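You operate a simulated robot arm through the tools that you are given. There is no shell and no other tool. Be economical: measure what you need, move in short steps, check, and stop when the job is done.

Carry out the task below with a simulated robot arm. There is one attempt and no reset: what you move stays moved.

TASK
Stack the large white screw labelled "24" from the top of the spare bench on top of the large white screw marked "64".
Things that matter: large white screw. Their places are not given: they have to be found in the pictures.

It is judged by the outcome, as a careful person would: the job done as asked, and still so three seconds after it is handed in. It fails if anything else is knocked over, pushed out of place, dropped, spilled or broken.

THE ROBOT
A 7-joint arm with a two-finger parallel gripper, fixed in place. Base frame: the origin is at the foot of the arm, x ahead of it, y to its left, z up; the work surface is at about z = 0. Lengths are in m, angles in rad, forces in N, time in s.
With the tool pointing down near the work surface it reaches from about 0.24 to 0.62 m from the base axis. Its first joint turns from -1.152 to 1.152 rad. Payload 2.6 kg.
Tool frame: the origin (TCP) lies between the finger pads and is the grasp point; the fingertips stand 0.03 m ahead of it; z points along the fingers, y is the line along which they close. The gripper opens to 0.094 m. The fingers are 0.028 m wide and 0.01 m thick; the gripper's body (0.05 by 0.096 m) begins 0.055 m behind the TCP.
Orientation is that of the tool frame in the base frame, as a unit quaternion [x, y, z, w]. With the fingers straight down and closing along the base's y, the tool's x points along the base's -x, its y along +y and its z along -z.

THE INTERFACE
- The arm moves only by the tool arm_command. Its argument "series" is a list of rows, each an object (a shift or turn left out is 0, a gripper value left out holds the last) with "offset": the shift along the base's x, y, z in m, a list of three; "rotation": the turn, a rotation vector about the base's x, y, z in rad, a list of three. In form: [{"offset": [dx, dy, dz], "rotation": [ax, ay, az]}, ...]. A call has 1 to 10 rows; each row shifts and turns the commanded pose from where the row before left it. "fingers" is the finger opening in m, from 0 to 0.094, set as the call begins (left out, the last holds). A row lasts 0.2 s, in which the tool goes at most 0.05 m and 0.15 rad; a call with a longer step from one row to the next is refused whole, and so is a gripper value outside its range. A pose out of reach is approached as far as the arm can. The call stops where the force on the tool passes 40 N (or 10 N more than at its start, if that is more) or the arm is blocked; 0.2 s more then pass. The fingers move at their own pace (about 0.072 m/s each) and stop on an object; they squeeze with about 28 N. The grip force told is the motor's: it shows also when the fingers shut on nothing. Time passes only in rows, and 0.2 s behind the last, so rows that do not move let the fingers close. It gives the time, the measured TCP pose, the force on the tool (base axes), the opening and the grip force at its end, in the units of the frame above (readings bear some noise).
- Cameras (640 x 400 px; columns grow to the right, rows downward): "scene" is fixed at [0.0328, 0.429, 0.5652]; the picture's right is [-0.81, -0.59, 0.00], its down [-0.33, 0.45, -0.83] and it looks along [0.49, -0.67, -0.56] (base axes); focal length 276 px, centre (320, 200). "wrist" rides on the gripper at [-0.037, 0, -0.058] in the tool frame; the picture's right is [0.00, -1.00, 0.00], its down [0.97, 0.00, -0.24] and it looks along [0.24, 0.00, 0.97] (tool axes); focal length 218 px, centre (320, 200).
- grab_frame(camera): a new picture of that camera. No time passes.
- measure_at(camera, pixels): for up to 12 pixels [column, row] of the newest picture of that camera ("zoom" is the newest enlarged one), the place [x, y, z] in the base frame of the surface seen there, good to about 0.002 m. No time passes.
- close_up(camera, box): a new picture of the part [left, top, right, bottom] of that camera's present view, enlarged. No time passes.
- close_job(): hands the job in; it is judged then, once.

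Work in short steps. Measure before you move; look again where a grasp or a placing could have gone wrong, and mend it. You have 60 turns and 26 pictures in all, the two below and enlarged ones among them. Open the gripper and draw the arm clear of the work before you hand the job in, unless the task says otherwise; then end with one line.

The tools are called after "Request:" as a command line: name --argument value ..., lists and objects as JSON in quotes. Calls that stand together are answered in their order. arm_command: Moves the arm, as the interface text tells. Its arguments: {"type":"object","properties":{"series":{"type":"array","items":{"type":"object","properties":{"offset":{"type":"array","items":{"type":"number"}},"rotation":{"type":"array","items":{"type":"number"}}}}},"fingers":{"type":"number"}},"required":["series"]} The other tools are called the same way: grab_frame (camera) takes a picture; measure_at (camera, pixels) gives the place of the surface under pixels of a picture; close_up (camera, box) takes an enlarged picture of a part of a camera's view; close_job () hands the job in.

At the start:

```text
clock: 0.0
ee_pos: [0.4453, -0.0112, 0.3212]
tcp_rot: [0.0, 1.0, 0.0, 0.0]
contact_force: [0.5, -0.6, -0.1]
width: 0.094
grip_force: 0.0
```

scene: 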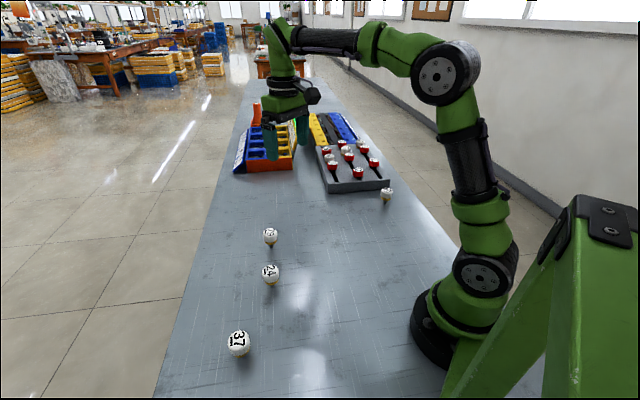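
wrist: 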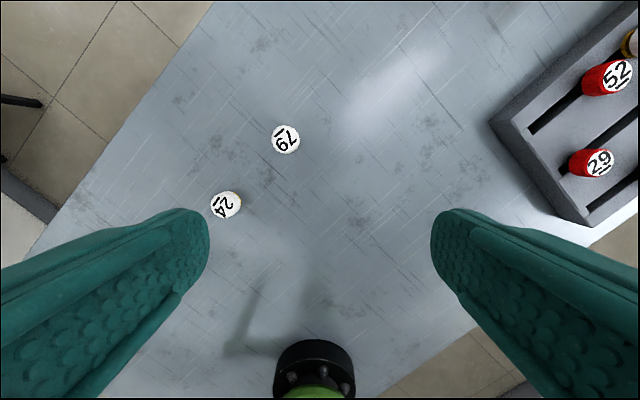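

I'll take enlarged views of the screws to find "24" and "64".

Request:
close_up --camera "scene" --box '[220, 80, 420, 205]'

Request:
close_up --camera "scene" --box '[200, 215, 360, 375]'

```text
3.20 times, centred on (320, 142) of scene
```

zoom: 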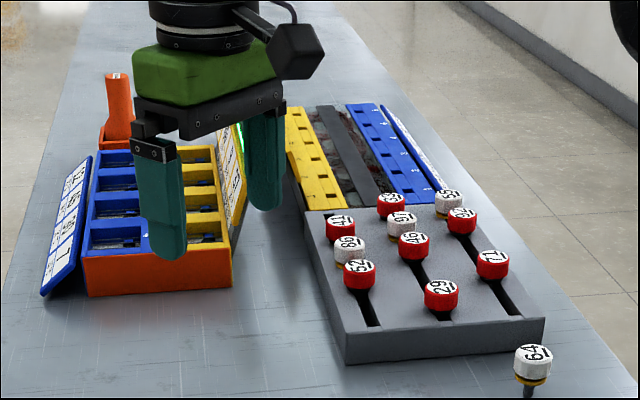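

```text
2.50 times, centred on (280, 295) of scene
```

zoom: 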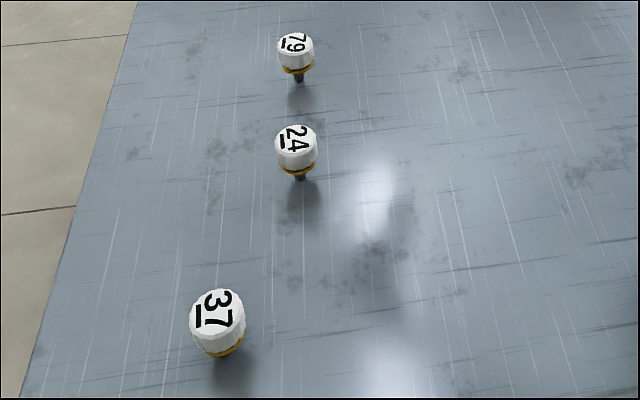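

"24" stands at scene (270,272) and "64" at about (387,193). I'll measure both.

Request:
measure_at --camera "zoom" --pixels '[[295, 138], [278, 138], [313, 138], [295, 124], [295, 152], [298, 163], [299, 172], [300, 178], [300, 190], [296, 43], [299, 80]]'

Request:
close_up --camera "scene" --box '[362, 175, 412, 215]'

Request:
close_up --camera "scene" --box '[250, 255, 290, 295]'

```text
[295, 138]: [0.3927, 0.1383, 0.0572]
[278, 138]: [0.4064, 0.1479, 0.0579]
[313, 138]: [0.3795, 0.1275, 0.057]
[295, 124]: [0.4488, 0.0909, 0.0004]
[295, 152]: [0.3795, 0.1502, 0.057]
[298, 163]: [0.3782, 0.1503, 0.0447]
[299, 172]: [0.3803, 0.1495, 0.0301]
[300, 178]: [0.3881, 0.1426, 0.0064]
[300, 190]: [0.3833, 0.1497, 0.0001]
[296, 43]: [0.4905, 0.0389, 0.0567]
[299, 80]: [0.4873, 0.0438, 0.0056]
```

```text
10.00 times, centred on (387, 195) of scene
```

zoom: 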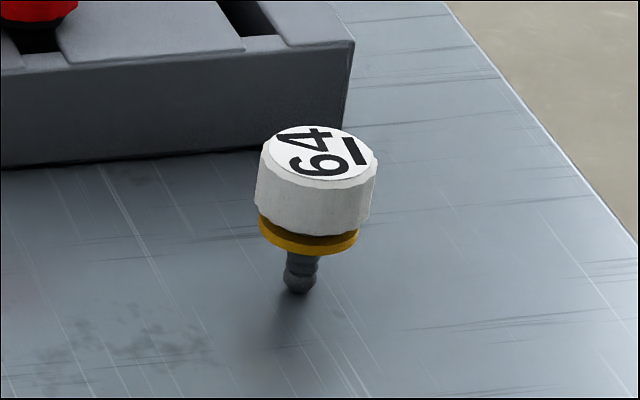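

```text
10.00 times, centred on (270, 275) of scene
```

zoom: 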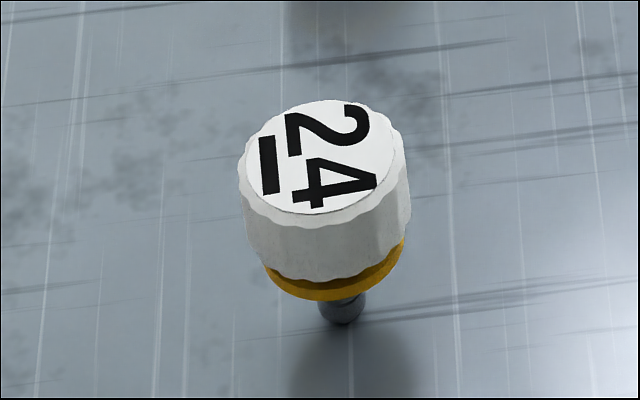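

The head tops are at z≈0.057, with narrow stems. I'll measure the outline of "24" here and then "64" in its own enlargement.

Request:
measure_at --camera "zoom" --pixels '[[320, 155], [250, 160], [392, 150], [320, 104], [320, 210], [320, 222], [320, 265], [335, 290], [342, 310], [342, 320], [300, 260], [370, 255]]'

Request:
close_up --camera "scene" --box '[374, 180, 404, 210]'

```text
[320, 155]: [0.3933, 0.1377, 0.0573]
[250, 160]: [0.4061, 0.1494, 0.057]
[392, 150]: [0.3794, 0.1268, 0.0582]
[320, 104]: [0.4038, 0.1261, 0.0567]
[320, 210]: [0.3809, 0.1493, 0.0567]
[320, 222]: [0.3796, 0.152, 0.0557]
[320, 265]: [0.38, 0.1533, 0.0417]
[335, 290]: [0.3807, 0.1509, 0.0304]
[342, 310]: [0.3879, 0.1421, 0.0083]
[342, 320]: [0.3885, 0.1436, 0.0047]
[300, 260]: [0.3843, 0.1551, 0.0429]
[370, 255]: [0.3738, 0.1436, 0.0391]
```

```text
13.33 times, centred on (389, 195) of scene
```

zoom: 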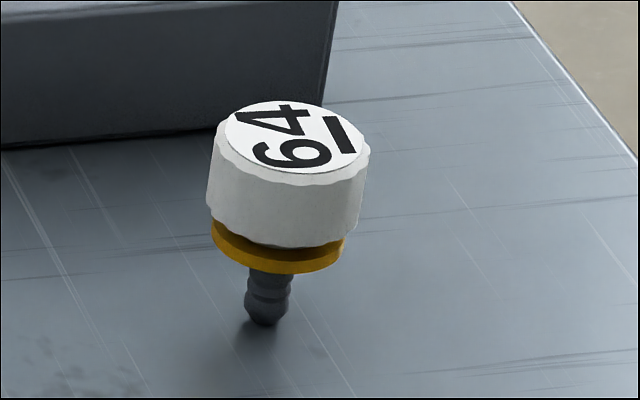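

Request:
measure_at --camera "zoom" --pixels '[[290, 137], [226, 130], [360, 143], [295, 104], [285, 170], [280, 182], [265, 322], [268, 285], [245, 310], [287, 310], [320, 100], [335, 30]]'

```text
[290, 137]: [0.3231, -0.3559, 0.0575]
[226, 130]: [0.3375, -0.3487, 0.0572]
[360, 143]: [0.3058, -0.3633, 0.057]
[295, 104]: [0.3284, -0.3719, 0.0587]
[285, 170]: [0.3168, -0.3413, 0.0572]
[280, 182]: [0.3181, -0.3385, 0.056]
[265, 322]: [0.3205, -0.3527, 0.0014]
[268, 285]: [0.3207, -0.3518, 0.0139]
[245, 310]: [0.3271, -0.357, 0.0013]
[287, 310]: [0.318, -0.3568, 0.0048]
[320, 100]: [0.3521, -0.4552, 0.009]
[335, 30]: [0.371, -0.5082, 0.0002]
```

"24" is centred near (0.3925, 0.138) and "64" near (0.322, -0.356), both upright with tops at z≈0.057. I'm moving above "24" with the gripper open.

Request:
arm_command --series '[{"offset": [-0.0088, 0.0249, -0.028]}, {"offset": [-0.0088, 0.0249, -0.028]}, {"offset": [-0.0088, 0.0249, -0.028]}, {"offset": [-0.0088, 0.0249, -0.028]}, {"offset": [-0.0088, 0.0249, -0.028]}, {"offset": [-0.0088, 0.0249, -0.028]}, {}]' --fingers 0.094

Request:
grab_frame --camera "wrist"

```text
clock: 1.6
ee_pos: [0.3927, 0.1377, 0.1544]
tcp_rot: [0.0, 1.0, 0.001, 0.0]
contact_force: [-0.2, -1.4, -0.1]
width: 0.0939
grip_force: 0.2
```

```text
18 pictures are left
```

wrist: 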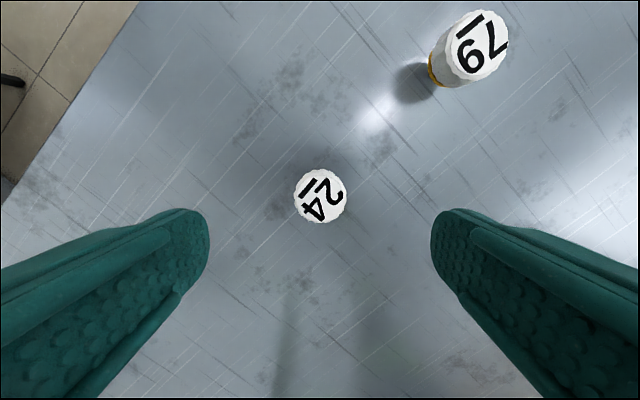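

"24" is centred between the fingers at (320,196). I'll measure its rim to refine x.

Request:
measure_at --camera "wrist" --pixels '[[320, 196], [296, 196], [344, 196], [320, 172], [320, 220], [303, 179], [337, 213], [337, 179], [303, 213]]'

```text
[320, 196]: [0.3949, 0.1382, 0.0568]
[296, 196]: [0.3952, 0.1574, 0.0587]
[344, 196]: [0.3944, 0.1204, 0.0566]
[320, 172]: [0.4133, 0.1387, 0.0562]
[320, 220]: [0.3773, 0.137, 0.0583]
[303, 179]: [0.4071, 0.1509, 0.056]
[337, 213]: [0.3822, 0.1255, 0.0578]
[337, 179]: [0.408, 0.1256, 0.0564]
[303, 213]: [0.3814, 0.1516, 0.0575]
```

The centre is about (0.3945, 0.1384). I'm descending to TCP z≈0.046.

Request:
arm_command --series '[{"offset": [0.0018, 0.0005, -0.036]}, {"offset": [0, 0, -0.036]}, {"offset": [0, 0, -0.035]}, {}]'

Request:
arm_command --series '[{}, {}, {}, {}, {}]' --fingers 0.0

```text
clock: 2.6
ee_pos: [0.395, 0.1398, 0.047]
tcp_rot: [0.0, 1.0, 0.0, 0.0]
contact_force: [1.0, -0.3, 0.5]
width: 0.0941
grip_force: 0.0
```

```text
clock: 3.8
ee_pos: [0.3942, 0.1399, 0.0466]
tcp_rot: [0.0, 1.0, 0.0, 0.0]
contact_force: [-0.4, 0.1, -0.4]
width: 0.0379
grip_force: 28.0
```

Gripped at 0.038 m wide. I'm lifting.

Request:
arm_command --series '[{"offset": [0, 0, 0.02]}, {"offset": [0, 0, 0.04]}, {"offset": [0, 0, 0.045]}, {"offset": [0, 0, 0.045]}, {}]'

Request:
close_up --camera "scene" --box '[200, 130, 340, 290]'

```text
clock: 5.0
ee_pos: [0.3931, 0.1371, 0.1983]
tcp_rot: [0.0, 1.0, 0.0, 0.0]
contact_force: [-0.4, -0.4, -0.8]
width: 0.0381
grip_force: 28.6
```

```text
2.50 times, centred on (270, 210) of scene
```

zoom: 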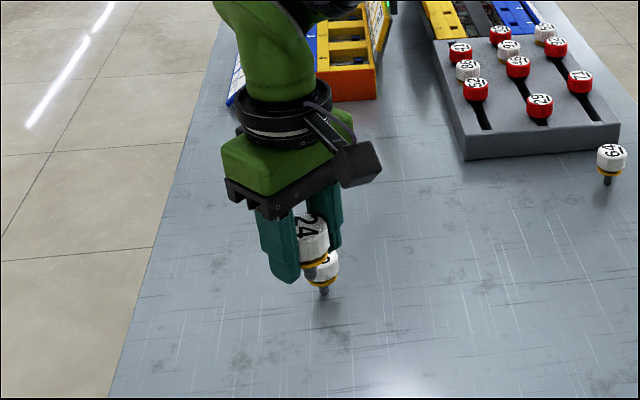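

"24" hangs upright in the grip. I'm moving toward "64" and stopping about 0.09 m short so the wrist camera can see it.

Request:
arm_command --series '[{"offset": [-0.00723, -0.0405, 0]}, {"offset": [-0.00723, -0.0405, 0]}, {"offset": [-0.00723, -0.0405, 0]}, {"offset": [-0.00723, -0.0405, 0]}, {"offset": [-0.00723, -0.0405, 0]}, {"offset": [-0.00723, -0.0405, 0]}, {"offset": [-0.00723, -0.0405, 0]}, {"offset": [-0.00723, -0.0405, 0]}, {"offset": [-0.00723, -0.0405, 0]}, {"offset": [-0.00723, -0.0405, 0]}]'

Request:
arm_command --series '[{}, {}]'

Request:
grab_frame --camera "wrist"

```text
clock: 7.2
ee_pos: [0.3232, -0.2666, 0.1971]
tcp_rot: [-0.002, 1.0, 0.0, 0.0]
contact_force: [-0.1, -0.1, -0.5]
width: 0.0378
grip_force: 27.6
```

```text
clock: 7.8
ee_pos: [0.3241, -0.2657, 0.1987]
tcp_rot: [0.0, 1.0, 0.0, 0.0]
contact_force: [0.0, -1.2, -1.5]
width: 0.0378
grip_force: 28.2
```

```text
16 pictures are left
```

wrist: 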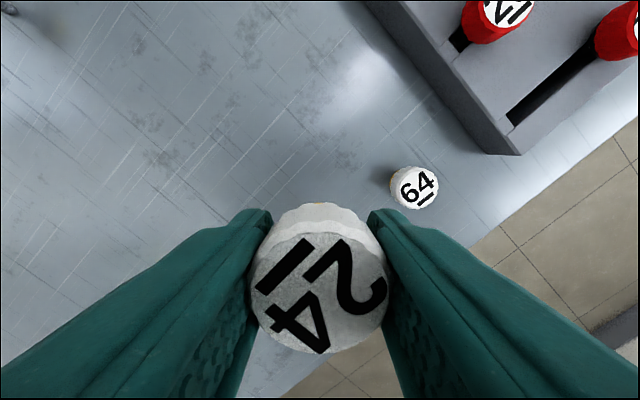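

"64" is at (415,187). I'll measure its rim, and the top of the held "24".

Request:
measure_at --camera "wrist" --pixels '[[417, 187], [399, 188], [436, 186], [417, 169], [417, 205], [320, 295], [252, 295], [386, 295], [320, 238], [320, 350], [480, 148], [470, 35]]'

```text
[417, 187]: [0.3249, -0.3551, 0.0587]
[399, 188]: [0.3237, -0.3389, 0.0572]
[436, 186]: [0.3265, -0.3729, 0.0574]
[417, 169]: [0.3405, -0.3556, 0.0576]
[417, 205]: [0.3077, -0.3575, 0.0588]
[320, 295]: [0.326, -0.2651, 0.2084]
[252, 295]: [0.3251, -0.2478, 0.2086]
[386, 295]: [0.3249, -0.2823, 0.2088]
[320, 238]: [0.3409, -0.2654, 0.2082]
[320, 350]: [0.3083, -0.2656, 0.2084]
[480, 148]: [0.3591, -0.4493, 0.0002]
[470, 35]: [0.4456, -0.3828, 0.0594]
```

Relative to the held screw, "64" is about (0.0, -0.0908) away. I'm moving over it and down to hover about 15 mm above.

Request:
arm_command --series '[{"offset": [0.0002, -0.0303, 0]}, {"offset": [0.0002, -0.0303, 0]}, {"offset": [0.0001, -0.0302, 0]}, {}, {"offset": [0, 0, -0.026]}, {"offset": [0, 0, -0.026]}, {"offset": [0, 0, -0.026]}, {}, {}]'

Request:
close_up --camera "scene" --box '[360, 150, 420, 210]'

Request:
grab_frame --camera "wrist"

```text
clock: 9.8
ee_pos: [0.3237, -0.3563, 0.1198]
tcp_rot: [0.0, 1.0, 0.0, 0.0]
contact_force: [0.2, 0.0, -0.1]
width: 0.0378
grip_force: 27.4
```

```text
6.67 times, centred on (390, 180) of scene
```

zoom: 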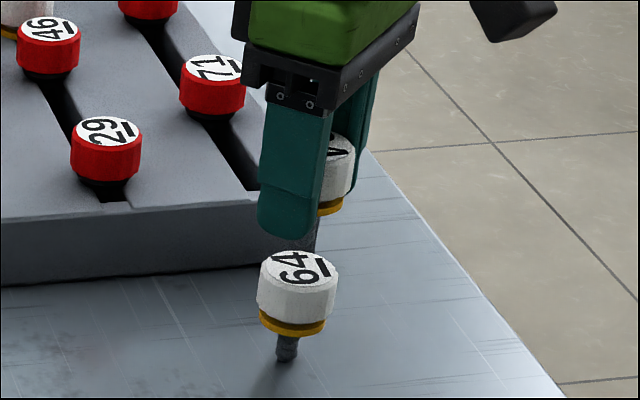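

```text
14 pictures are left
```

wrist: 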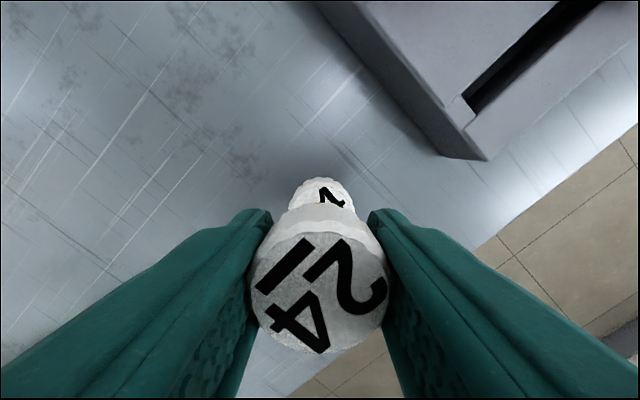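

In the wrist view "64" spans columns 288 to 355, so it is centred in y. I'll measure the visible stem of "24" and the rim of "64" for x.

Request:
measure_at --camera "zoom" --pixels '[[316, 222], [314, 232], [311, 240], [307, 246], [313, 245], [299, 266], [263, 262], [336, 270], [330, 207]]'

Request:
measure_at --camera "wrist" --pixels '[[321, 181], [292, 200], [351, 200], [320, 295], [320, 238], [320, 350], [254, 295], [386, 295]]'

Request:
close_up --camera "scene" --box '[375, 170, 401, 196]'

```text
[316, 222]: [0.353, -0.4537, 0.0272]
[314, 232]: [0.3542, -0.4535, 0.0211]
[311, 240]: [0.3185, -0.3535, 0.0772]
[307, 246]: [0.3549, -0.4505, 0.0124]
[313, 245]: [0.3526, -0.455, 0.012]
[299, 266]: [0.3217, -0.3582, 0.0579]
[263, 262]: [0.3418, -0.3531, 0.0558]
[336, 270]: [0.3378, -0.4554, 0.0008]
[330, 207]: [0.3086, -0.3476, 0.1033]
```

```text
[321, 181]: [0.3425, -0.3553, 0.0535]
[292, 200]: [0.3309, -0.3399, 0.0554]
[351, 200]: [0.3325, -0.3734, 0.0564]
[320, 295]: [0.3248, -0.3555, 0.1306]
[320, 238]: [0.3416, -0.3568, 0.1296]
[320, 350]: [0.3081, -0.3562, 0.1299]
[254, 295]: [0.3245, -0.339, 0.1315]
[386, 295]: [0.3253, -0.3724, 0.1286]
```

```text
15.38 times, centred on (388, 183) of scene
```

zoom: 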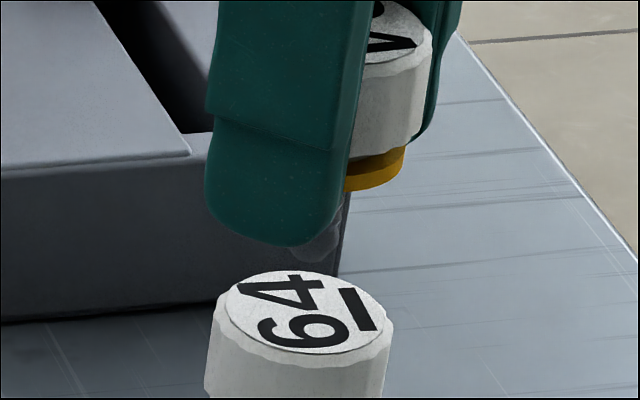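

The stem tip lines up with the centre of "64" to within about 2 mm, with a gap of about 15 mm. I'm descending slowly, watching the force.

Request:
arm_command --series '[{"offset": [0, 0, -0.006]}, {"offset": [0, 0, -0.004]}, {"offset": [0, 0, -0.002]}, {}, {}]'

Request:
arm_command --series '[{"offset": [0, 0, -0.001]}, {}]'

Request:
arm_command --series '[{"offset": [0, 0, -0.001]}, {}]'

```text
clock: 11.0
ee_pos: [0.3224, -0.3572, 0.1076]
tcp_rot: [0.0, 1.0, 0.001, -0.001]
contact_force: [-0.2, 0.0, 0.7]
width: 0.0378
grip_force: 28.0
```

```text
clock: 11.6
ee_pos: [0.3237, -0.3574, 0.1057]
tcp_rot: [0.0, 1.0, 0.0, 0.001]
contact_force: [0.2, -0.5, -0.8]
width: 0.0379
grip_force: 28.4
```

```text
clock: 12.2
ee_pos: [0.3238, -0.3572, 0.1052]
tcp_rot: [0.0, 1.0, 0.0, 0.0]
contact_force: [0.2, 0.2, -0.2]
width: 0.038
grip_force: 28.1
```

No contact yet. I'll continue in 0.5–1 mm steps.

Request:
arm_command --series '[{"offset": [0, 0, -0.0007]}, {}]'

Request:
close_up --camera "scene" --box '[372, 170, 404, 202]'

```text
clock: 12.8
ee_pos: [0.3235, -0.3566, 0.1047]
tcp_rot: [-0.001, 1.0, -0.001, 0.0]
contact_force: [-1.3, 0.5, -0.7]
width: 0.0379
grip_force: 28.1
```

```text
12.50 times, centred on (388, 186) of scene
```

zoom: 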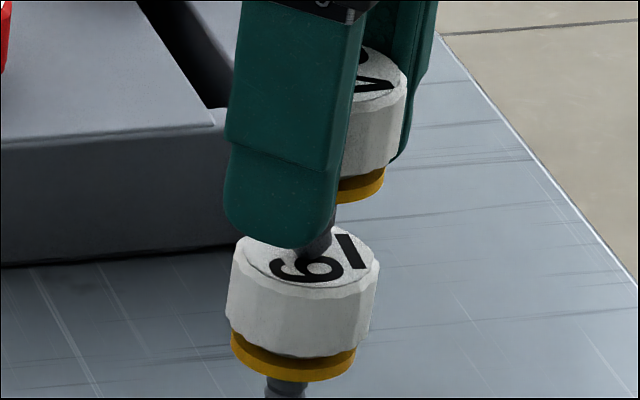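

The tip sits almost at the centre of "64". I'll continue down until contact shows.

Request:
arm_command --series '[{"offset": [0, 0, -0.0006]}, {}]'

Request:
arm_command --series '[{"offset": [0, 0, -0.0006]}, {}]'

```text
clock: 13.4
ee_pos: [0.3228, -0.3572, 0.1047]
tcp_rot: [0.0, 1.0, 0.0, 0.002]
contact_force: [-0.1, -0.5, 2.8]
width: 0.0378
grip_force: 28.2
```

```text
clock: 14.0
ee_pos: [0.3239, -0.3569, 0.1045]
tcp_rot: [0.0, 1.0, -0.001, 0.0]
contact_force: [-0.4, 0.1, 9.3]
width: 0.0377
grip_force: 28.0
```

Contact at 9 N. I'll ease back slightly to a light touch, then open the fingers a little.

Request:
arm_command --series '[{"offset": [0, 0, 0.0005]}, {}, {}]'

Request:
arm_command --series '[{}, {}]' --fingers 0.044

Request:
close_up --camera "scene" --box '[372, 170, 404, 202]'

```text
clock: 14.8
ee_pos: [0.3243, -0.358, 0.1031]
tcp_rot: [0.0, 1.0, 0.0, 0.001]
contact_force: [-0.4, -0.6, 7.5]
width: 0.0378
grip_force: 28.4
```

```text
clock: 15.4
ee_pos: [0.3234, -0.358, 0.1033]
tcp_rot: [0.0, 1.0, 0.0, 0.0]
contact_force: [-0.5, -0.2, 0.0]
width: 0.044
grip_force: 0.1
```

```text
12.50 times, centred on (388, 186) of scene
```

zoom: 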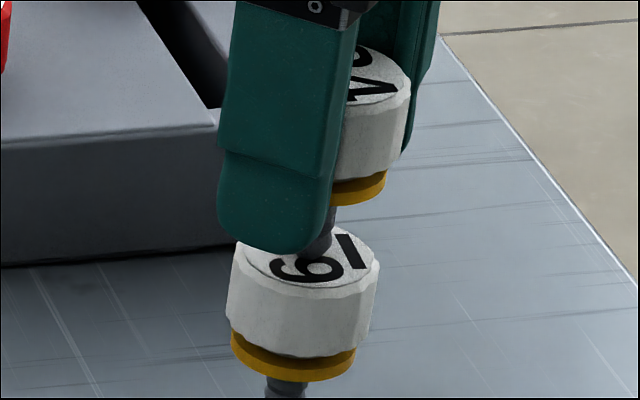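

It stands upright with slack fingers. I'll wait, open wider, and check with the wrist camera.

Request:
arm_command --series '[{}, {}, {}, {}, {}]' --fingers 0.06

Request:
grab_frame --camera "wrist"

```text
clock: 16.6
ee_pos: [0.323, -0.3562, 0.1031]
tcp_rot: [0.0, 1.0, 0.0, 0.001]
contact_force: [-0.1, -0.3, -0.2]
width: 0.0598
grip_force: 0.0
```

```text
10 pictures are left
```

wrist: 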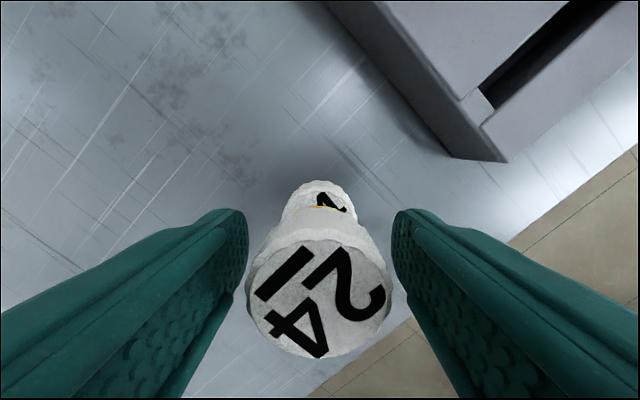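

The stack stands free between the fingers. I'm opening fully and rising straight up.

Request:
arm_command --series '[{}, {}, {}, {"offset": [0, 0, 0.01]}, {"offset": [0, 0, 0.03]}, {"offset": [0, 0, 0.04]}, {"offset": [0, 0, 0.04]}, {"offset": [0, 0, 0.03]}]' --fingers 0.094

Request:
arm_command --series '[{"offset": [0.01, 0.04, 0]}, {"offset": [0.01, 0.04, 0]}, {"offset": [0.01, 0.04, 0]}, {"offset": [0.01, 0.04, 0]}, {}, {}, {}]'

Request:
close_up --camera "scene" --box '[200, 100, 440, 340]'

```text
clock: 18.4
ee_pos: [0.3223, -0.3556, 0.2525]
tcp_rot: [0.0, 1.0, 0.001, 0.0]
contact_force: [-0.2, 0.0, -0.2]
width: 0.0941
grip_force: 0.1
```

```text
clock: 20.0
ee_pos: [0.3649, -0.1973, 0.2551]
tcp_rot: [0.0, 1.0, 0.0, -0.001]
contact_force: [-0.1, 0.6, 0.0]
width: 0.0939
grip_force: 0.1
```

```text
1.67 times, centred on (320, 220) of scene
```

zoom: 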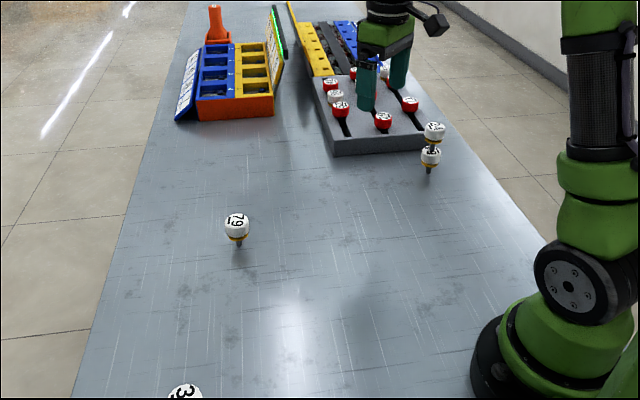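

"24" stands on "64", the arm is clear, and nothing else has moved. I'm handing the job in.

Request:
close_job

```text
The job is handed in.
```

The large white screw "24" is stacked upright on the large white screw "64"; the gripper is open, the arm is clear, and the job is handed in.
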